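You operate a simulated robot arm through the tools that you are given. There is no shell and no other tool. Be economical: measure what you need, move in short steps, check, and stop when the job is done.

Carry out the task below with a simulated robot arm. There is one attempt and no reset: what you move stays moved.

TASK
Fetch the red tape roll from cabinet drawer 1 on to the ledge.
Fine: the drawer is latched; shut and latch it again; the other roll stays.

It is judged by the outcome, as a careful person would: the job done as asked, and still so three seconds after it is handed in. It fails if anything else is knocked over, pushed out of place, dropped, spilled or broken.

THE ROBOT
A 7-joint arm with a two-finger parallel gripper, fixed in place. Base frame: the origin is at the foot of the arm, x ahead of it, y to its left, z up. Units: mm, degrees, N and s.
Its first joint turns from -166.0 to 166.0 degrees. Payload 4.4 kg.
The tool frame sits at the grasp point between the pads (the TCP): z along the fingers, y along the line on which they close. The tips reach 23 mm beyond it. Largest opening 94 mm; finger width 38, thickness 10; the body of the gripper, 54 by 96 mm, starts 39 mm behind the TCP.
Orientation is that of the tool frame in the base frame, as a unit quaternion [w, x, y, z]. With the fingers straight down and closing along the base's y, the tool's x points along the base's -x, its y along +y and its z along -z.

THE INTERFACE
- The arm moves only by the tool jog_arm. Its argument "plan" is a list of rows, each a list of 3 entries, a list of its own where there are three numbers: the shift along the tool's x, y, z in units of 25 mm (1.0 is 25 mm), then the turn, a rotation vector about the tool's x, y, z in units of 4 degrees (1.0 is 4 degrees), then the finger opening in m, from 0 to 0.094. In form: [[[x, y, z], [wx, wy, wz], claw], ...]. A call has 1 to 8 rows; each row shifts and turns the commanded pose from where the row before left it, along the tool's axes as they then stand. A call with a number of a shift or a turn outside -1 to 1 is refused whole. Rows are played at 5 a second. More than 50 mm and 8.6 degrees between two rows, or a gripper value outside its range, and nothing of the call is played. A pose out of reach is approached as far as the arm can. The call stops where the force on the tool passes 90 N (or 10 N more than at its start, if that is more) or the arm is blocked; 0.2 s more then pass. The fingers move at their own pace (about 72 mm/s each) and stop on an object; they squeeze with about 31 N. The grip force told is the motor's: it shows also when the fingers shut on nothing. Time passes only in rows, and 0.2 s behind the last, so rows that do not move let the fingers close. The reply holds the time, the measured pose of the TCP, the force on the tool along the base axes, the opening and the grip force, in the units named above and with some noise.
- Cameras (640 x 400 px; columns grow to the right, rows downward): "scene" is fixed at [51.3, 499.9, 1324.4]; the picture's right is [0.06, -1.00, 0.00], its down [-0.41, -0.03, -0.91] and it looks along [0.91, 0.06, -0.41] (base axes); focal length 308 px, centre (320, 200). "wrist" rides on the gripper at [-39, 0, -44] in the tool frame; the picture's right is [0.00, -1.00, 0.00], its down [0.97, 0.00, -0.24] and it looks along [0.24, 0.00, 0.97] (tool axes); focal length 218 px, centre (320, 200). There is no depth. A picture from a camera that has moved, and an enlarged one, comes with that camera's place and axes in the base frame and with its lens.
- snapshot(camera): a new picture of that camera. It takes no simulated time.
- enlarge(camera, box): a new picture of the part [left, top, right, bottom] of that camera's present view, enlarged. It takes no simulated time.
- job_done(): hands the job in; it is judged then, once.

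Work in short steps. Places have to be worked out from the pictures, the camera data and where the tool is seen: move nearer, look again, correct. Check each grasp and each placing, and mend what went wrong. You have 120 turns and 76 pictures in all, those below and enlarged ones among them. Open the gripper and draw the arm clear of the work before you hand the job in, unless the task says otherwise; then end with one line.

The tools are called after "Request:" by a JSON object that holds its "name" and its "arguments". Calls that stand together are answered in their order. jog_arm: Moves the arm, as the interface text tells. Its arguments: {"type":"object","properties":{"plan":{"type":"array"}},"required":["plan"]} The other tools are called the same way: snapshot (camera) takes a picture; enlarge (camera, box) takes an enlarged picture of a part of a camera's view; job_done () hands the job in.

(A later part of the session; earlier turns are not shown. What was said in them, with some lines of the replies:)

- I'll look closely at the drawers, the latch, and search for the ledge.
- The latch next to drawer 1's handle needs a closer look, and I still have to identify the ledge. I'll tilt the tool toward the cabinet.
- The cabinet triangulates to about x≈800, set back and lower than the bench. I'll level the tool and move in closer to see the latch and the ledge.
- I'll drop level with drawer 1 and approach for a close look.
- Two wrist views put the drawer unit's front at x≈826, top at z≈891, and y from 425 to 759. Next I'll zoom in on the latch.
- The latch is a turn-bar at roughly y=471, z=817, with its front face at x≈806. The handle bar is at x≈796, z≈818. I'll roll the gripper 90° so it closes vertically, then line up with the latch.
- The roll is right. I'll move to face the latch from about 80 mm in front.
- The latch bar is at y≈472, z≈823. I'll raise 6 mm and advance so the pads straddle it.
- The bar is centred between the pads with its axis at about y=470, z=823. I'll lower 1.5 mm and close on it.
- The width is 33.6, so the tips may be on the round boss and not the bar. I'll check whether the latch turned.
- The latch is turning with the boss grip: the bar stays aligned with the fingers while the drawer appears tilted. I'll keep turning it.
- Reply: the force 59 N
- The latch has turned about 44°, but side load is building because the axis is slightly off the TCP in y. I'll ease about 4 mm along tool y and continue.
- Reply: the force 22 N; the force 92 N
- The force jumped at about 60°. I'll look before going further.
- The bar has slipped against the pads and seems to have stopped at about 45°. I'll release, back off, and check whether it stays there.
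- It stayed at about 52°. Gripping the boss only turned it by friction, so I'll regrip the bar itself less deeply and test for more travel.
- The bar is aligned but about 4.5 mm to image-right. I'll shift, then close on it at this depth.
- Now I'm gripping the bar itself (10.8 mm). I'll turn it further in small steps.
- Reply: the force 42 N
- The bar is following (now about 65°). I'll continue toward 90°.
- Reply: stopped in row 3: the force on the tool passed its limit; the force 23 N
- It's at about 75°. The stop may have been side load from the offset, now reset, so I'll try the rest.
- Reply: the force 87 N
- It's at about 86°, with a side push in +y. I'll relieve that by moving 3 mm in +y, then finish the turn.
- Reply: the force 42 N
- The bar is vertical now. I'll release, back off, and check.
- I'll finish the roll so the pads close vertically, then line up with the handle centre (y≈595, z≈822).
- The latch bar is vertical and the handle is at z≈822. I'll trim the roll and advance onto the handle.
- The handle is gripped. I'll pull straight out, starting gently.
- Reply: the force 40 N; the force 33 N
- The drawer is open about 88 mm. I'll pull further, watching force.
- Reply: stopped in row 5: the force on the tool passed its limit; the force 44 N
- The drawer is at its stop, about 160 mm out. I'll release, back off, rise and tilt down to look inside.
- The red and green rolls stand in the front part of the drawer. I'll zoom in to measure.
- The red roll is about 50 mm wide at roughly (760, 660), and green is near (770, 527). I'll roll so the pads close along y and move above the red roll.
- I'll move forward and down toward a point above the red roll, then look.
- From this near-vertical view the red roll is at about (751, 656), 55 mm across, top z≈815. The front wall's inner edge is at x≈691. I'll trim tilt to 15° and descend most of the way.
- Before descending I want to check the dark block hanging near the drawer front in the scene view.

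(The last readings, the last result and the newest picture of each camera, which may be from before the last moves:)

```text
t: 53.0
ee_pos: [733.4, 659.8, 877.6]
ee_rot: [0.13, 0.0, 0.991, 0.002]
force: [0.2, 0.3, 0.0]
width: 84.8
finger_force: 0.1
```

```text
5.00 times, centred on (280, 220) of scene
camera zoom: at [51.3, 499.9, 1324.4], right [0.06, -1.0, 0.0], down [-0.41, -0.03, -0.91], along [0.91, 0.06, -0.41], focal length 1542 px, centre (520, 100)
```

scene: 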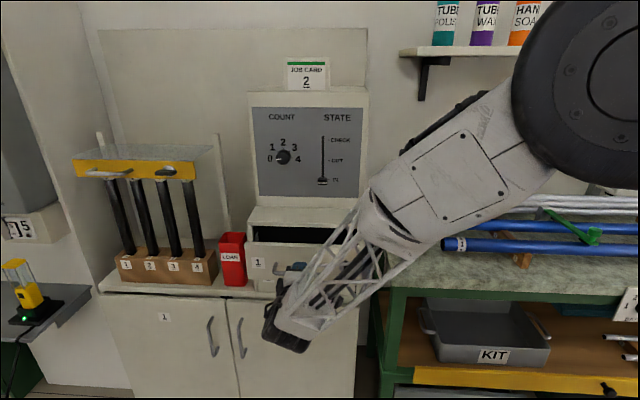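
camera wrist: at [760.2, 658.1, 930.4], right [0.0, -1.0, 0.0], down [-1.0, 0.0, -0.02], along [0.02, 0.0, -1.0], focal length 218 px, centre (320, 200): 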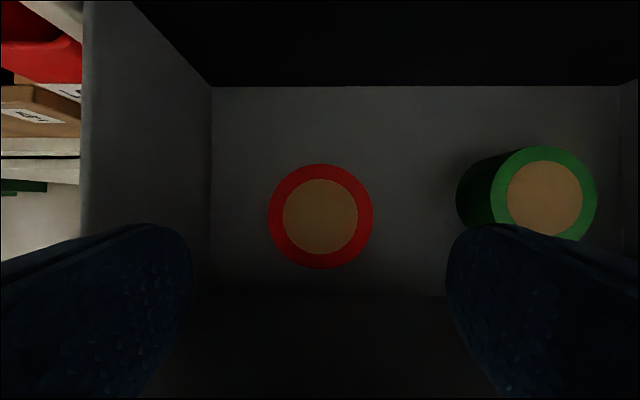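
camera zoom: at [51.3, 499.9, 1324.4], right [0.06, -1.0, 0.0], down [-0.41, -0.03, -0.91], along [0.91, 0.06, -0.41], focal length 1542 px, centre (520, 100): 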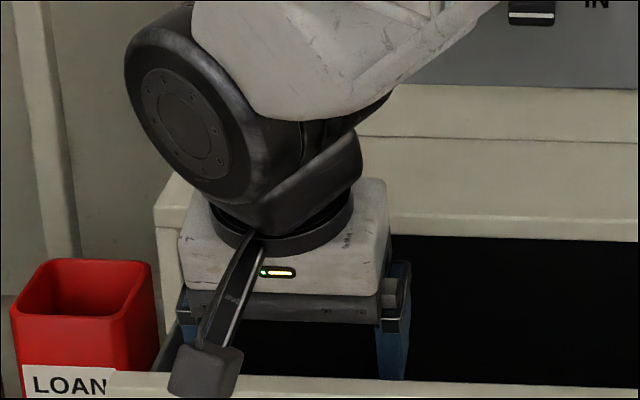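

The block is a bracket on the gripper, about 96 mm toward the robot and 84 mm behind the TCP. At full descent it clears the drawer front and handle by about 20 mm. The red roll is centred, so I'll descend.

Request:
{"name": "jog_arm", "arguments": {"plan": [[[0, 0, 0.8], [0, 0, 0], 0.085], [[0, -0.04, 0.8], [0, 0, 0], 0.085], [[0, 0, 0.7], [0, 0, 0], 0.085], [[0, 0, 0.6], [0, 0, 0], 0.085]]}}

Request:
{"name": "snapshot", "arguments": {"camera": "wrist"}}

Request:
{"name": "enlarge", "arguments": {"camera": "scene", "box": [230, 180, 330, 280]}}

```text
t: 54.0
ee_pos: [751.7, 657.7, 808.8]
ee_rot: [0.131, 0.0, 0.991, 0.003]
force: [-1.2, -1.3, 2.5]
width: 85.2
finger_force: 0.0
```

```text
39 pictures are left
camera wrist: at [778.4, 657.2, 862.0], right [0.0, -1.0, 0.0], down [-1.0, 0.0, -0.02], along [0.02, 0.0, -1.0], focal length 218 px, centre (320, 200)
```

wrist: 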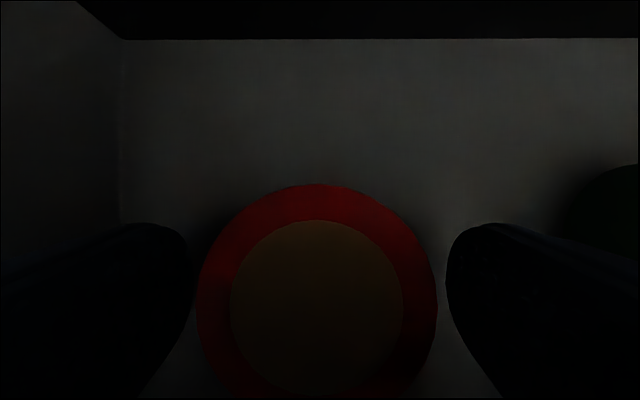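

```text
4.00 times, centred on (280, 230) of scene
camera zoom: at [51.3, 499.9, 1324.4], right [0.06, -1.0, 0.0], down [-0.41, -0.03, -0.91], along [0.91, 0.06, -0.41], focal length 1234 px, centre (480, 80)
```

zoom: 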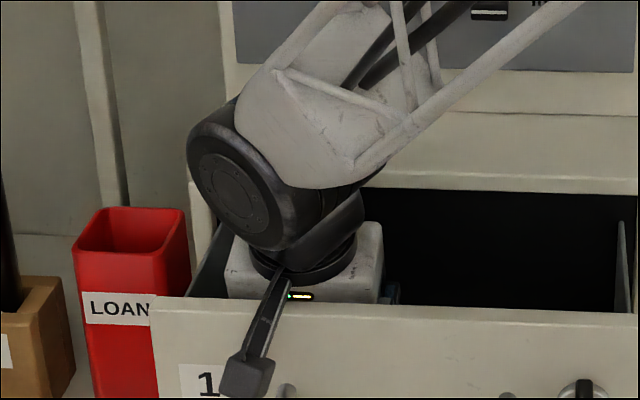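

The roll is between the pads (top z≈812). I'll close.

Request:
{"name": "jog_arm", "arguments": {"plan": [[[0, 0, 0], [0, 0, 0], 0.05], [[0, 0, 0], [0, 0, 0], 0.04], [[0, 0, 0], [0, 0, 0], 0.04], [[0, 0, 0], [0, 0, 0], 0.04]]}}

```text
t: 55.0
ee_pos: [751.4, 658.6, 808.3]
ee_rot: [0.131, 0.0, 0.991, 0.002]
force: [0.7, 1.7, 6.7]
width: 57.8
finger_force: 30.8
```

Gripped at 57.8 mm. I'll lift straight up.

Request:
{"name": "jog_arm", "arguments": {"plan": [[[-0.129, 0, -0.483], [0, 0, 0], 0.04], [[-0.258, 0, -0.966], [0, 0, 0], 0.04], [[-0.258, 0, -0.966], [0, 0, 0], 0.04], [[-0.258, 0, -0.966], [0, 0, 0], 0.04], [[-0.258, 0, -0.966], [0, 0, 0], 0.04], [[-0.258, 0, -0.966], [0, 0, 0], 0.04], [[-0.258, 0, -0.966], [0, 0, 0], 0.04], [[-0.258, 0, -0.966], [0, 0, 0], 0.04]]}}

Request:
{"name": "snapshot", "arguments": {"camera": "wrist"}}

Request:
{"name": "snapshot", "arguments": {"camera": "scene"}}

```text
t: 56.8
ee_pos: [751.4, 655.0, 996.3]
ee_rot: [0.131, -0.001, 0.991, 0.003]
force: [-0.2, 0.1, -1.1]
width: 57.8
finger_force: 31.0
```

```text
37 pictures are left
camera wrist: at [776.9, 654.9, 1049.6], right [0.0, -1.0, 0.0], down [-1.0, 0.0, -0.02], along [0.02, 0.0, -1.0], focal length 218 px, centre (320, 200)
```

wrist: 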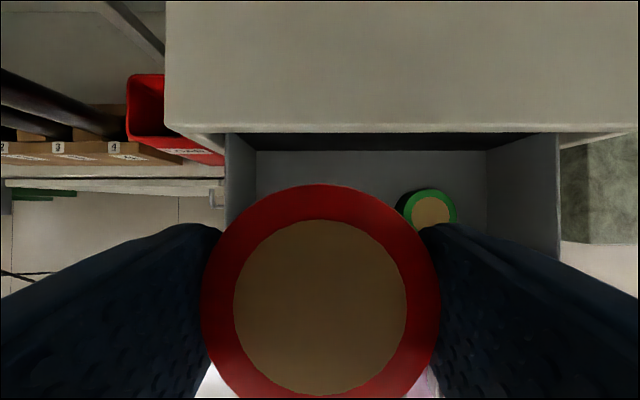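

```text
36 pictures are left
```

scene: 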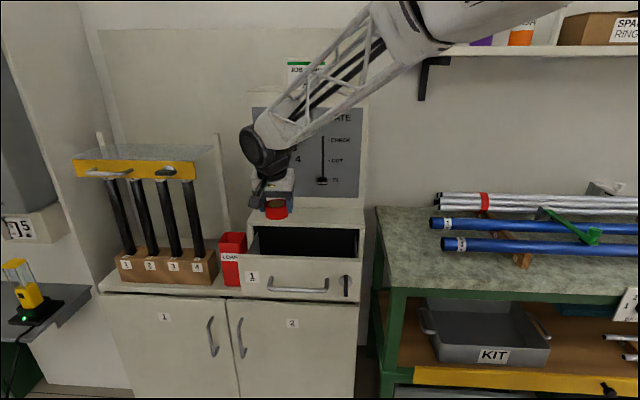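

The red roll is lifted and green is untouched. I take the ledge to be the clear strip on top of the drawer unit in front of the panel (x≈830–975, z≈891). I'll move over it toward y≈520.

Request:
{"name": "jog_arm", "arguments": {"plan": [[[-0.773, -0.9, 0.207], [0, 0, 0], 0.04], [[-0.773, -0.9, 0.207], [0, 0, 0], 0.04], [[-0.773, -0.9, 0.207], [0, 0, 0], 0.04], [[-0.773, -0.9, 0.207], [0, 0, 0], 0.04], [[-0.773, -0.9, 0.207], [0, 0, 0], 0.04], [[-0.773, -0.9, 0.207], [0, 0, 0], 0.04]]}}

Request:
{"name": "snapshot", "arguments": {"camera": "wrist"}}

Request:
{"name": "enlarge", "arguments": {"camera": "scene", "box": [230, 150, 390, 260]}}

```text
t: 58.2
ee_pos: [871.2, 519.2, 994.8]
ee_rot: [0.13, -0.001, 0.992, 0.001]
force: [-25.8, 1.8, -2.6]
width: 58.1
finger_force: 31.5
```

```text
35 pictures are left
camera wrist: at [897.8, 519.8, 1048.1], right [0.0, -1.0, 0.0], down [-1.0, 0.0, -0.02], along [0.02, 0.0, -1.0], focal length 218 px, centre (320, 200)
```

wrist: 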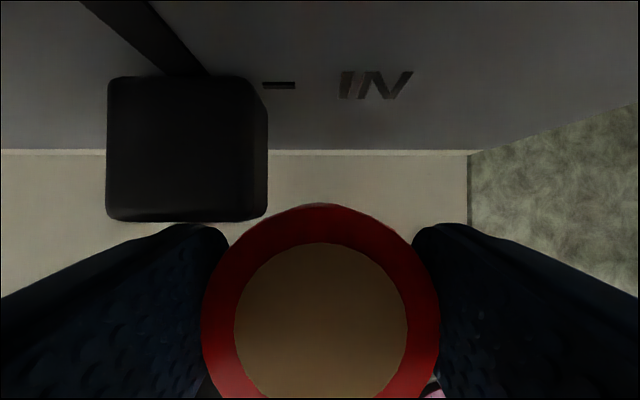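

```text
3.64 times, centred on (310, 205) of scene
camera zoom: at [51.3, 499.9, 1324.4], right [0.06, -1.0, 0.0], down [-0.41, -0.03, -0.91], along [0.91, 0.06, -0.41], focal length 1122 px, centre (356, 182)
```

zoom: 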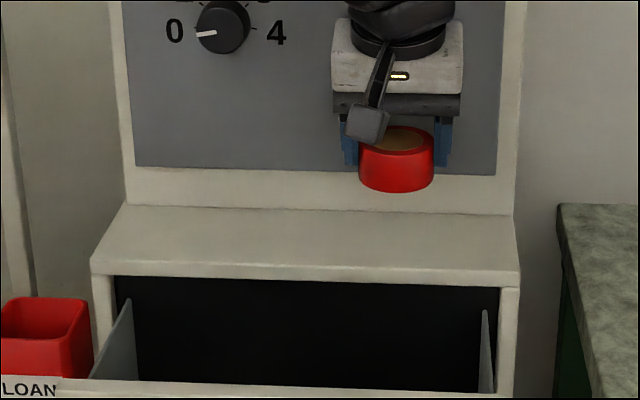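

Contact: −26 N in x. The STATE slider knob (y≈546, z≈1000) is right beside the gripper, and the panel face is only at x≈937. I'll back straight off and then shift right, well clear of the knob.

Request:
{"name": "jog_arm", "arguments": {"plan": [[[0.773, 0, -0.207], [0, 0, 0], 0.04], [[0.773, 0, -0.207], [0, 0, 0], 0.04], [[0, -0.9, 0], [0, 0, 0], 0.04], [[0, -0.86, 0], [0, 0, 0], 0.04]]}}

Request:
{"name": "snapshot", "arguments": {"camera": "wrist"}}

Request:
{"name": "enlarge", "arguments": {"camera": "scene", "box": [230, 100, 390, 220]}}

```text
t: 59.2
ee_pos: [831.3, 474.9, 994.1]
ee_rot: [0.132, -0.001, 0.991, 0.003]
force: [0.9, 0.2, -0.4]
width: 57.9
finger_force: 31.4
```

```text
33 pictures are left
camera wrist: at [857.2, 474.5, 1047.6], right [0.0, -1.0, 0.0], down [-1.0, 0.0, -0.02], along [0.02, 0.0, -1.0], focal length 218 px, centre (320, 200)
```

wrist: 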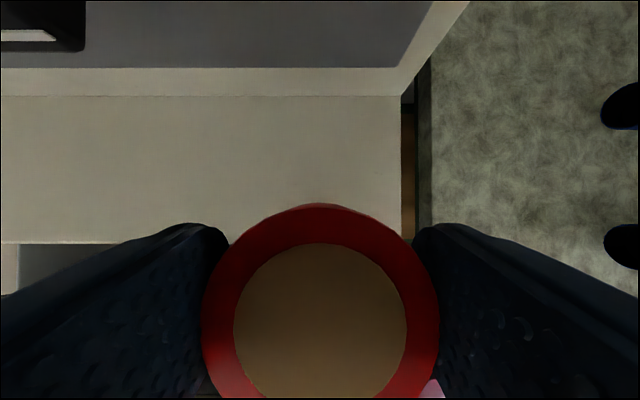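

```text
3.33 times, centred on (310, 160) of scene
camera zoom: at [51.3, 499.9, 1324.4], right [0.06, -1.0, 0.0], down [-0.41, -0.03, -0.91], along [0.91, 0.06, -0.41], focal length 1028 px, centre (353, 333)
```

zoom: 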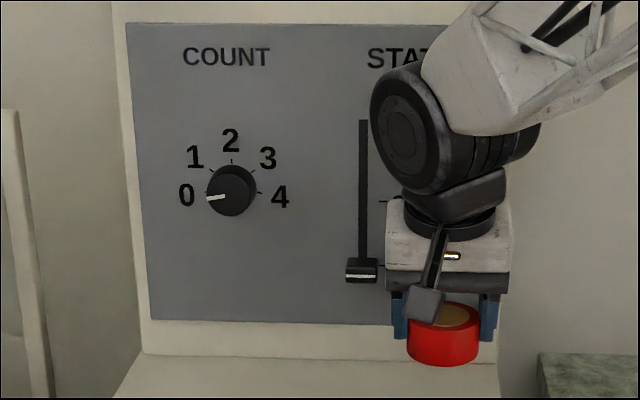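

The slider knob is still at IN. The ledge spans x 830–936 with its right edge at y≈416. I'll move to x≈877 and descend to just above it.

Request:
{"name": "jog_arm", "arguments": {"plan": [[[-0.89, 0, 0.24], [0, 0, 0], 0.04], [[-0.89, 0, 0.24], [0, 0, 0], 0.04], [[0.258, 0, 0.966], [0, 0, 0], 0.04], [[0.258, 0, 0.966], [0, 0, 0], 0.04], [[0.13, 0, 0.483], [0, 0, 0], 0.04]]}}

Request:
{"name": "enlarge", "arguments": {"camera": "scene", "box": [310, 160, 380, 230]}}

```text
t: 60.4
ee_pos: [877.6, 477.7, 933.4]
ee_rot: [0.132, 0.001, 0.991, 0.002]
force: [-2.5, -2.9, 15.3]
width: 58.0
finger_force: 30.6
```

```text
5.71 times, centred on (345, 195) of scene
camera zoom: at [51.3, 499.9, 1324.4], right [0.06, -1.0, 0.0], down [-0.41, -0.03, -0.91], along [0.91, 0.06, -0.41], focal length 1762 px, centre (177, 229)
```

zoom: 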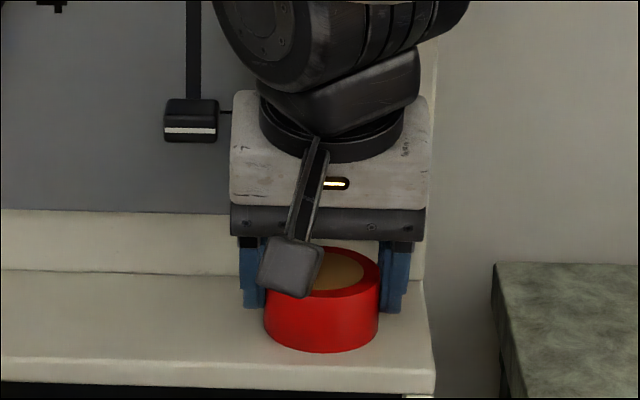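

Upward force of 15 N suggests the roll has just touched down. I'll press 1.5 mm more to confirm.

Request:
{"name": "jog_arm", "arguments": {"plan": [[[0.015, 0, 0.06], [0, 0, 0], 0.04], [[0, 0, 0], [0, 0, 0], 0.04]]}}

```text
t: 61.0
ee_pos: [876.5, 476.5, 932.0]
ee_rot: [0.132, 0.0, 0.991, 0.003]
force: [8.3, 0.2, 24.0]
width: 57.9
finger_force: 31.8
```

It's seated. I'll release and lift straight up.

Request:
{"name": "jog_arm", "arguments": {"plan": [[[0, 0, 0], [0, 0, 0], 0.065], [[0, 0, 0], [0, 0, 0], 0.075], [[0, 0, 0], [0, 0, 0], 0.075], [[-0.258, 0, -0.966], [0, 0, 0], 0.075], [[-0.258, 0, -0.966], [0, 0, 0], 0.075], [[-0.258, 0, -0.966], [0, 0, 0], 0.075], [[-0.258, 0, -0.966], [0, 0, 0], 0.075]]}}

Request:
{"name": "snapshot", "arguments": {"camera": "wrist"}}

Request:
{"name": "enlarge", "arguments": {"camera": "scene", "box": [230, 150, 390, 260]}}

```text
t: 62.6
ee_pos: [876.2, 478.3, 1029.4]
ee_rot: [0.13, 0.001, 0.991, 0.001]
force: [-0.2, 0.0, -0.2]
width: 75.2
finger_force: 0.0
```

```text
30 pictures are left
camera wrist: at [902.8, 477.3, 1083.0], right [0.0, -1.0, 0.0], down [-1.0, 0.0, -0.02], along [0.02, 0.0, -1.0], focal length 218 px, centre (320, 200)
```

wrist: 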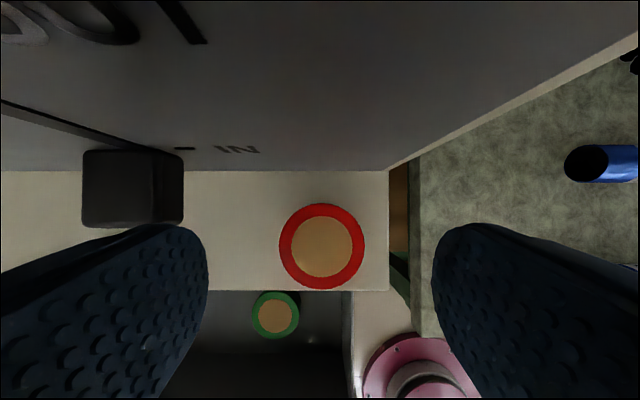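

```text
3.64 times, centred on (310, 205) of scene
camera zoom: at [51.3, 499.9, 1324.4], right [0.06, -1.0, 0.0], down [-0.41, -0.03, -0.91], along [0.91, 0.06, -0.41], focal length 1122 px, centre (356, 182)
```

zoom: 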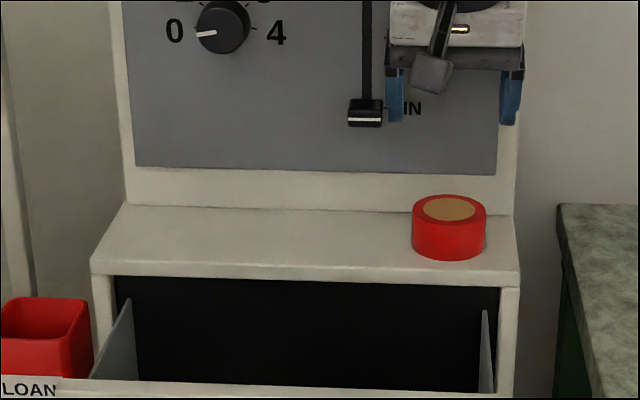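

The red roll sits on the ledge and green is untouched. I'll back away, level the tool and return to the latch bar to push the drawer shut and relatch it.

Request:
{"name": "jog_arm", "arguments": {"plan": [[[0.966, 0, -0.258], [0, 0, 0], 0.05], [[0.966, 0, -0.258], [0, 0, 0], 0.05], [[0.966, 0, -0.258], [0, 0, 0], 0.05], [[0.966, 0, -0.258], [0, 0, 0], 0.05], [[0.966, 0, -0.258], [0, 0, 0], 0.05], [[0.966, 0, -0.258], [0, 0, 0], 0.05], [[0.966, 0, -0.258], [0, 0, 0], 0.05], [[0.966, 0, -0.258], [0, 0, 0], 0.05]]}}

Request:
{"name": "jog_arm", "arguments": {"plan": [[[0, 0, -0.5], [0, -1, 0], 0.05], [[0, 0, -0.5], [0, -1, 0], 0.05], [[0, 0, 0], [0, -1, 0], 0.05], [[0, 0, 0], [0, -1, 0], 0.05], [[0, 0, 0], [0, -1, 0], 0.05], [[0, 0, 0], [0, -1, 0], 0.05], [[0, 0, 0], [0, -1, 0], 0.05], [[0, 0, 0], [0, -1, 0], 0.05]]}}

Request:
{"name": "jog_arm", "arguments": {"plan": [[[0, 0, 0], [0, -1, 0], 0.05], [[0, 0, 0], [0, -1, 0], 0.05], [[0, 0, 0], [0, -1, 0], 0.05], [[0, 0, 0], [0, -1, 0], 0.05], [[0, 0, 0], [0, -1, 0], 0.05], [[0, 0, 0], [0, -1, 0], 0.05], [[0, 0, 0], [0, -1, 0], 0.05], [[0, 0, 0], [0, -1, 0], 0.05]]}}

Request:
{"name": "jog_arm", "arguments": {"plan": [[[0, 0, -1], [0, -1, 0], 0.05], [[0, 0, -1], [0, -1, 0], 0.05], [[0, 0, -1], [0, -0.75, 0], 0.05], [[0, 0, -1], [0, 0, 0], 0.05], [[0, 0, -1], [0, 0, 0], 0.05]]}}

```text
t: 64.4
ee_pos: [676.7, 474.6, 1030.2]
ee_rot: [0.131, 0.0, 0.991, 0.001]
force: [-0.5, -0.3, -0.1]
width: 49.8
finger_force: 0.0
```

```text
t: 66.2
ee_pos: [670.2, 475.2, 1056.4]
ee_rot: [0.4, 0.001, 0.916, 0.002]
force: [-0.5, 0.6, 0.4]
width: 50.2
finger_force: 0.0
```

```text
t: 68.0
ee_pos: [671.5, 475.6, 1054.9]
ee_rot: [0.637, 0.001, 0.771, 0.002]
force: [-0.4, -1.0, 0.1]
width: 50.1
finger_force: 0.0
```

```text
t: 69.2
ee_pos: [546.7, 475.2, 1065.3]
ee_rot: [0.708, 0.001, 0.707, 0.002]
force: [0.2, 0.3, 0.2]
width: 50.0
finger_force: 0.1
```

I'll lower to latch height.

Request:
{"name": "jog_arm", "arguments": {"plan": [[[1, 0, 0], [0, 0, 0], 0.05], [[1, 0, 0], [0, 0, 0], 0.05], [[1, 0, 0], [0, 0, 0], 0.05], [[1, 0, 0], [0, 0, 0], 0.05], [[1, 0, 0], [0, 0, 0], 0.05], [[1, 0, 0], [0, 0, 0], 0.05], [[1, 0, 0], [0, 0, 0], 0.05], [[1, 0, 0], [0, 0, 0], 0.05]]}}

Request:
{"name": "jog_arm", "arguments": {"plan": [[[1, 0, 0], [0, 0, 0], 0.05], [[0.8, 0, 0], [0, 0, 0], 0.05]]}}

Request:
{"name": "snapshot", "arguments": {"camera": "wrist"}}

```text
t: 71.0
ee_pos: [548.3, 477.3, 864.3]
ee_rot: [0.708, 0.001, 0.706, 0.002]
force: [0.2, 0.1, 0.2]
width: 49.8
finger_force: 0.3
```

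```text
t: 71.6
ee_pos: [547.2, 477.2, 817.9]
ee_rot: [0.708, 0.002, 0.707, 0.002]
force: [-0.3, 0.3, 0.7]
width: 50.1
finger_force: 0.1
```

```text
28 pictures are left
camera wrist: at [503.7, 475.9, 857.8], right [0.0, -1.0, 0.0], down [-0.24, 0.0, -0.97], along [0.97, 0.0, -0.24], focal length 218 px, centre (320, 200)
```

wrist: 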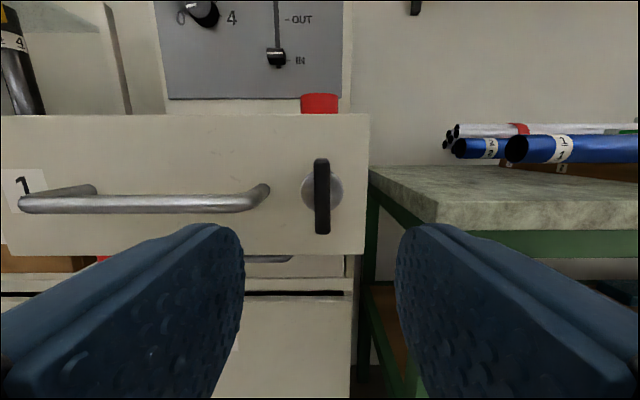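

The latch bar is straight ahead at y≈474, z≈823. I'll advance and grip it.

Request:
{"name": "jog_arm", "arguments": {"plan": [[[-0.1, -0.08, 1], [0, 0, 0], 0.05], [[0, 0, 1], [0, 0, 0], 0.05], [[0, 0, 0.8], [0, 0, 0], 0.04], [[0, 0, 0.44], [0, 0, 0], 0.04]]}}

Request:
{"name": "snapshot", "arguments": {"camera": "wrist"}}

```text
t: 72.6
ee_pos: [627.4, 474.4, 820.9]
ee_rot: [0.707, 0.001, 0.707, 0.002]
force: [0.5, -0.3, -0.1]
width: 39.9
finger_force: 0.2
```

```text
27 pictures are left
camera wrist: at [584.2, 473.7, 860.8], right [0.0, -1.0, 0.0], down [-0.24, 0.0, -0.97], along [0.97, 0.0, -0.24], focal length 218 px, centre (320, 200)
```

wrist: 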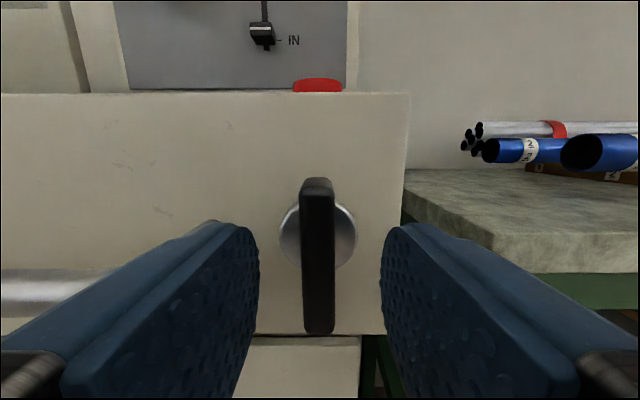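

I'll close on the bar and push the drawer in at a gentle pace.

Request:
{"name": "jog_arm", "arguments": {"plan": [[[-0.08, 0, 0], [0, 0, 0], 0.02], [[0, 0, 0], [0, 0, 0], 0.0], [[0, 0, 0], [0, 0, 0], 0.0]]}}

Request:
{"name": "jog_arm", "arguments": {"plan": [[[0, 0, 0.4], [0, 0, 0], 0.0], [[0, 0, 0.6], [0, 0, 0], 0.0], [[0, 0, 0.6], [0, 0, 0], 0.0], [[0, 0, 0.6], [0, 0, 0], 0.0]]}}

Request:
{"name": "snapshot", "arguments": {"camera": "wrist"}}

```text
t: 73.4
ee_pos: [629.3, 474.8, 823.2]
ee_rot: [0.707, 0.0, 0.707, 0.002]
force: [0.8, 24.6, -4.5]
width: 11.0
finger_force: 45.3
```

```text
t: 74.4
ee_pos: [684.1, 475.6, 823.9]
ee_rot: [0.707, 0.002, 0.707, 0.0]
force: [-1.9, 2.3, -0.4]
width: 10.8
finger_force: 44.9
```

```text
26 pictures are left
camera wrist: at [640.3, 474.3, 863.3], right [0.0, -1.0, 0.0], down [-0.24, 0.0, -0.97], along [0.97, 0.0, -0.24], focal length 218 px, centre (320, 200)
```

wrist: 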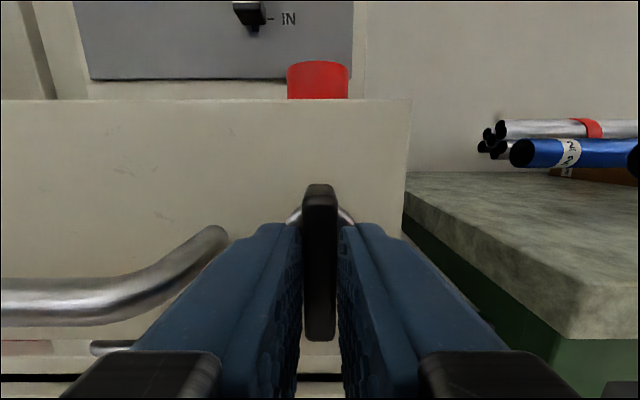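

The drawer follows. I'll continue pushing to the closed position.

Request:
{"name": "jog_arm", "arguments": {"plan": [[[0, 0, 0.6], [0, 0, 0], 0.0], [[0, 0, 0.6], [0, 0, 0], 0.0], [[0, 0, 0.6], [0, 0, 0], 0.0], [[0, 0, 0.6], [0, 0, 0], 0.0], [[0, 0, 0.6], [0, 0, 0], 0.0], [[0, 0, 0.6], [0, 0, 0], 0.0], [[0, 0, 0.3], [0, 0, 0], 0.0]]}}

Request:
{"name": "jog_arm", "arguments": {"plan": [[[0, 0, 0.15], [0, 0, 0], 0.0], [[0, 0, 0.15], [0, 0, 0], 0.0]]}}

Request:
{"name": "snapshot", "arguments": {"camera": "wrist"}}

Request:
{"name": "enlarge", "arguments": {"camera": "scene", "box": [220, 170, 380, 300]}}

```text
t: 76.0
ee_pos: [779.6, 474.4, 824.6]
ee_rot: [0.707, 0.002, 0.707, 0.001]
force: [-38.7, 5.6, -7.4]
width: 10.8
finger_force: 44.9
```

```text
t: 76.6
ee_pos: [788.1, 475.5, 824.4]
ee_rot: [0.708, 0.001, 0.706, 0.002]
force: [-38.7, 5.7, 0.0]
width: 10.9
finger_force: 45.0
```

```text
25 pictures are left
camera wrist: at [744.0, 474.3, 864.2], right [0.0, -1.0, 0.0], down [-0.24, 0.0, -0.97], along [0.97, 0.0, -0.24], focal length 218 px, centre (320, 200)
```

wrist: 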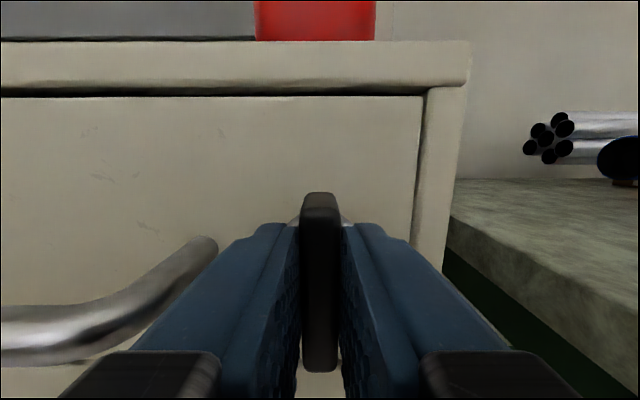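

```text
3.08 times, centred on (300, 235) of scene
camera zoom: at [51.3, 499.9, 1324.4], right [0.06, -1.0, 0.0], down [-0.41, -0.03, -0.91], along [0.91, 0.06, -0.41], focal length 949 px, centre (382, 92)
```

zoom: 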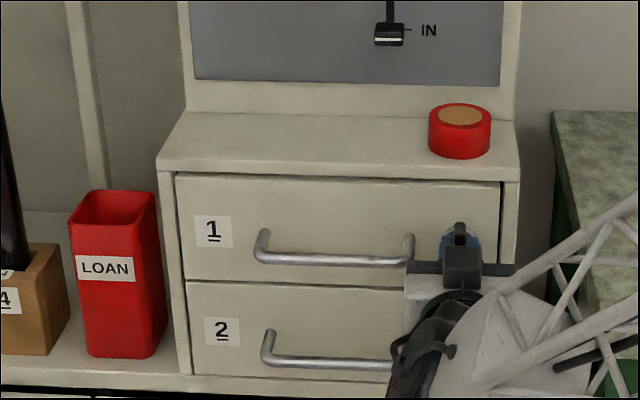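

It looks flush. A little more push will confirm it's at its stop.

Request:
{"name": "jog_arm", "arguments": {"plan": [[[0, 0, 0.15], [0, 0, 0], 0.0], [[0, 0, 0.15], [0, 0, 0], 0.0]]}}

Request:
{"name": "enlarge", "arguments": {"camera": "wrist", "box": [200, 20, 480, 230]}}

```text
t: 76.9
ee_pos: [788.7, 475.0, 823.9]
ee_rot: [0.708, 0.002, 0.706, 0.001]
force: [-43.7, -15.1, 21.3]
width: 10.6
finger_force: 44.7
stopped in row 1: the force on the tool passed its limit (the readings are from after the stop); the commanded pose is now the measured one
```

```text
1.90 times, centred on (340, 125) of wrist
camera zoom: at [744.5, 474.3, 864.2], right [0.0, -1.0, 0.0], down [-0.24, 0.0, -0.97], along [0.97, 0.0, -0.24], focal length 416 px, centre (282, 343)
```

zoom: 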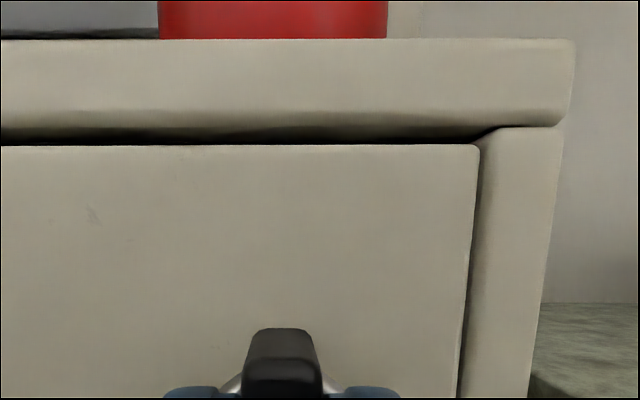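

The drawer is hard against its stop. Now I'll turn the latch back 90°, in stages.

Request:
{"name": "jog_arm", "arguments": {"plan": [[[0, 0, 0], [0, 0, -0.8], 0.0], [[0, 0, 0], [0, 0, -0.8], 0.0], [[0, 0, 0], [0, 0, -0.8], 0.0], [[0, 0, 0], [0, 0, -0.8], 0.0], [[0, 0, 0], [0, 0, -0.8], 0.0]]}}

Request:
{"name": "snapshot", "arguments": {"camera": "wrist"}}

```text
t: 78.1
ee_pos: [789.3, 475.7, 824.4]
ee_rot: [0.701, -0.097, 0.7, -0.098]
force: [-16.8, 7.7, 8.4]
width: 10.8
finger_force: 45.1
```

```text
22 pictures are left
camera wrist: at [745.0, 485.5, 862.5], right [0.0, -0.96, 0.27], down [-0.24, -0.26, -0.93], along [0.97, -0.06, -0.23], focal length 218 px, centre (320, 200)
```

wrist: 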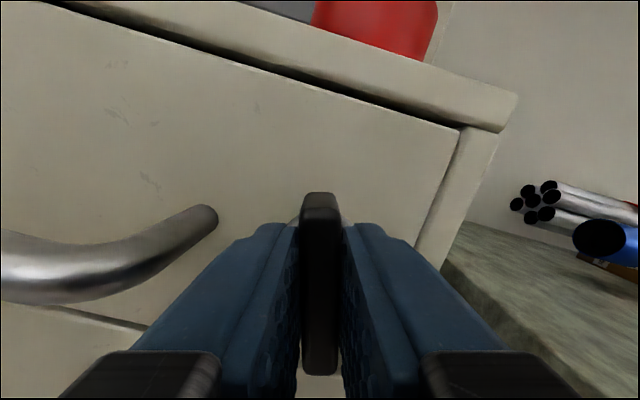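

Turning smoothly with low force. I'll continue.

Request:
{"name": "jog_arm", "arguments": {"plan": [[[0, 0, 0], [0, 0, -1], 0.0], [[0, 0, 0], [0, 0, -1], 0.0], [[0, 0, 0], [0, 0, -1], 0.0], [[0, 0, 0], [0, 0, -1], 0.0], [[0, 0, 0], [0, 0, -1], 0.0], [[0, 0, 0], [0, 0, -1], 0.0]]}}

```text
t: 79.5
ee_pos: [789.1, 476.6, 825.1]
ee_rot: [0.666, -0.241, 0.664, -0.241]
force: [0.5, 34.9, 5.4]
width: 10.8
finger_force: 45.4
```

Halfway there; +y side load of 35 N. I'll ease 2 mm and keep turning.

Request:
{"name": "jog_arm", "arguments": {"plan": [[[-0.05, 0.06, 0], [0, 0, -1], 0.0], [[0, 0, 0], [0, 0, -1], 0.0], [[0, 0, 0], [0, 0, -1], 0.0], [[0, 0, 0], [0, 0, -1], 0.0], [[0, 0, 0], [0, 0, -1], 0.0], [[0, 0, 0], [0, 0, -1], 0.0]]}}

Request:
{"name": "snapshot", "arguments": {"camera": "wrist"}}

```text
t: 80.9
ee_pos: [789.0, 476.5, 824.3]
ee_rot: [0.6, -0.375, 0.6, -0.373]
force: [-3.0, 14.9, 0.3]
width: 11.1
finger_force: 45.1
```

```text
21 pictures are left
camera wrist: at [745.1, 510.8, 841.3], right [0.0, -0.44, 0.9], down [-0.24, -0.87, -0.43], along [0.97, -0.21, -0.11], focal length 218 px, centre (320, 200)
```

wrist: 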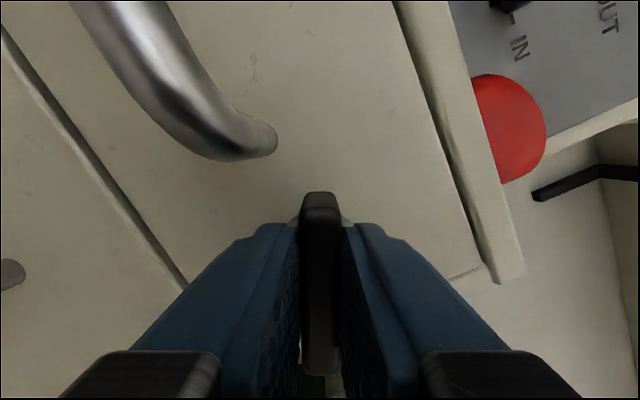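

About 64° back; 26° to go.

Request:
{"name": "jog_arm", "arguments": {"plan": [[[0, 0, 0], [0, 0, -1], 0.0], [[0, 0, 0], [0, 0, -1], 0.0], [[0, 0, 0], [0, 0, -1], 0.0], [[0, 0, 0], [0, 0, -1], 0.0], [[0, 0, 0], [0, 0, -1], 0.0], [[0, 0, 0], [0, 0, -1], 0.0]]}}

Request:
{"name": "jog_arm", "arguments": {"plan": [[[0, 0, 0], [0, 0, -0.6], 0.0], [[0, 0, 0], [0, 0, 0], 0.0]]}}

Request:
{"name": "snapshot", "arguments": {"camera": "wrist"}}

```text
t: 82.3
ee_pos: [789.4, 475.9, 822.8]
ee_rot: [0.509, -0.491, 0.509, -0.491]
force: [-11.4, -19.0, -6.9]
width: 10.9
finger_force: 44.9
```

```text
t: 82.9
ee_pos: [789.1, 476.3, 823.7]
ee_rot: [-0.499, 0.501, -0.499, 0.501]
force: [-21.1, -33.0, -9.3]
width: 11.2
finger_force: 45.1
```

```text
20 pictures are left
camera wrist: at [745.3, 515.1, 823.3], right [0.0, 0.0, 1.0], down [-0.24, -0.97, 0.0], along [0.97, -0.24, 0.0], focal length 218 px, centre (320, 200)
```

wrist: 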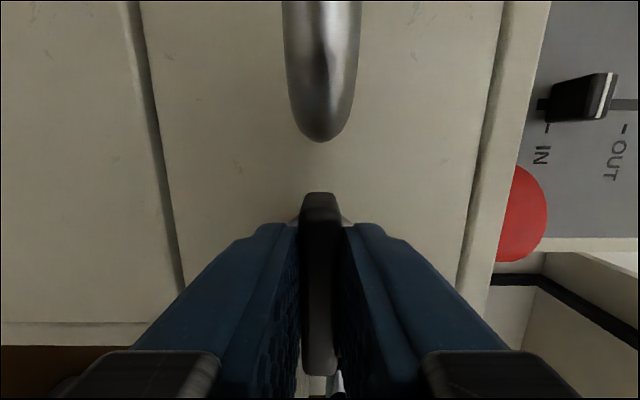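

The bar is horizontal. A gentle tug on it will confirm the drawer holds.

Request:
{"name": "jog_arm", "arguments": {"plan": [[[0, 0, -0.15], [0, 0, 0], 0.0], [[0, 0, 0], [0, 0, 0], 0.0]]}}

```text
t: 83.5
ee_pos: [785.4, 477.0, 823.0]
ee_rot: [-0.499, 0.501, -0.499, 0.501]
force: [38.9, -5.4, -37.2]
width: 11.1
finger_force: 44.9
```

It resists with +39 N in x, so it is latched. I'll release and draw away.

Request:
{"name": "jog_arm", "arguments": {"plan": [[[0, 0, 0], [0, 0, 0], 0.04], [[0, 0, 0], [0, 0, 0], 0.04], [[0, 0, -1], [0, 0, 0], 0.04], [[0, 0, -1], [0, 0, 0], 0.04], [[0, 0, -1], [0, 0, 0], 0.04], [[0, 0, -1], [0, 0, 0], 0.04], [[0, 0, -1], [0, 0, 0], 0.04], [[0, 0, -1], [0, 0, 0], 0.04]]}}

Request:
{"name": "jog_arm", "arguments": {"plan": [[[0, -1, -1], [0, 0, 0], 0.04], [[0, -1, -1], [0, 0, 0], 0.04], [[0, -1, -1], [0, 0, 0], 0.04], [[0, -1, -1], [0, 0, 0], 0.04], [[0, -1, 0], [0, 0, 0], 0.04], [[0, -1, 0], [0, 0, 0], 0.04], [[0, -1, 0], [0, 0, 0], 0.04]]}}

Request:
{"name": "snapshot", "arguments": {"camera": "wrist"}}

Request:
{"name": "snapshot", "arguments": {"camera": "scene"}}

```text
t: 85.3
ee_pos: [634.3, 475.7, 823.6]
ee_rot: [-0.499, 0.501, -0.499, 0.5]
force: [-0.1, -0.4, -0.2]
width: 39.7
finger_force: 0.1
```

```text
t: 86.9
ee_pos: [535.0, 478.8, 999.4]
ee_rot: [-0.499, 0.501, -0.498, 0.501]
force: [-0.2, 0.4, 0.3]
width: 40.0
finger_force: 0.1
```

```text
19 pictures are left
camera wrist: at [491.3, 516.7, 999.2], right [0.0, 0.0, 1.0], down [-0.24, -0.97, 0.0], along [0.97, -0.24, 0.0], focal length 218 px, centre (320, 200)
```

wrist: 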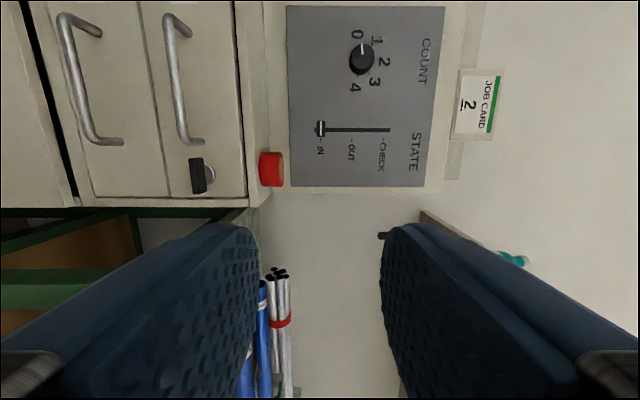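

```text
18 pictures are left
```

scene: 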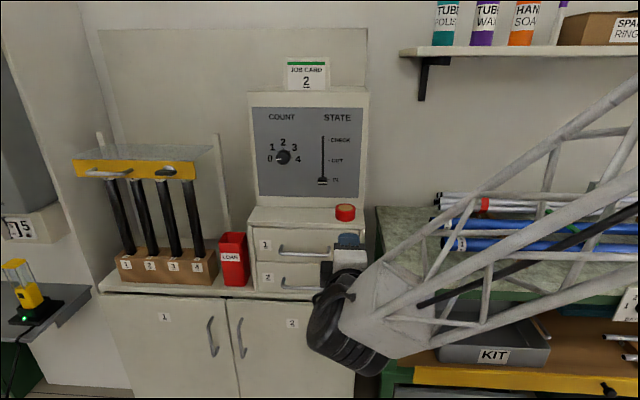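

The drawer is shut with its latch bar horizontal, the red roll stands on the ledge, and the panel controls are unchanged. The gripper is open and clear, so I'm handing it in.

Request:
{"name": "job_done", "arguments": {}}

```text
The job is handed in.
```

The red tape roll is on the ledge, which I took to be the strip on top of the drawer unit in front of the panel. Drawer 1 is shut and latched again, and the green roll stayed in the drawer. The gripper briefly bumped the STATE slider knob on the way, but it still reads IN.
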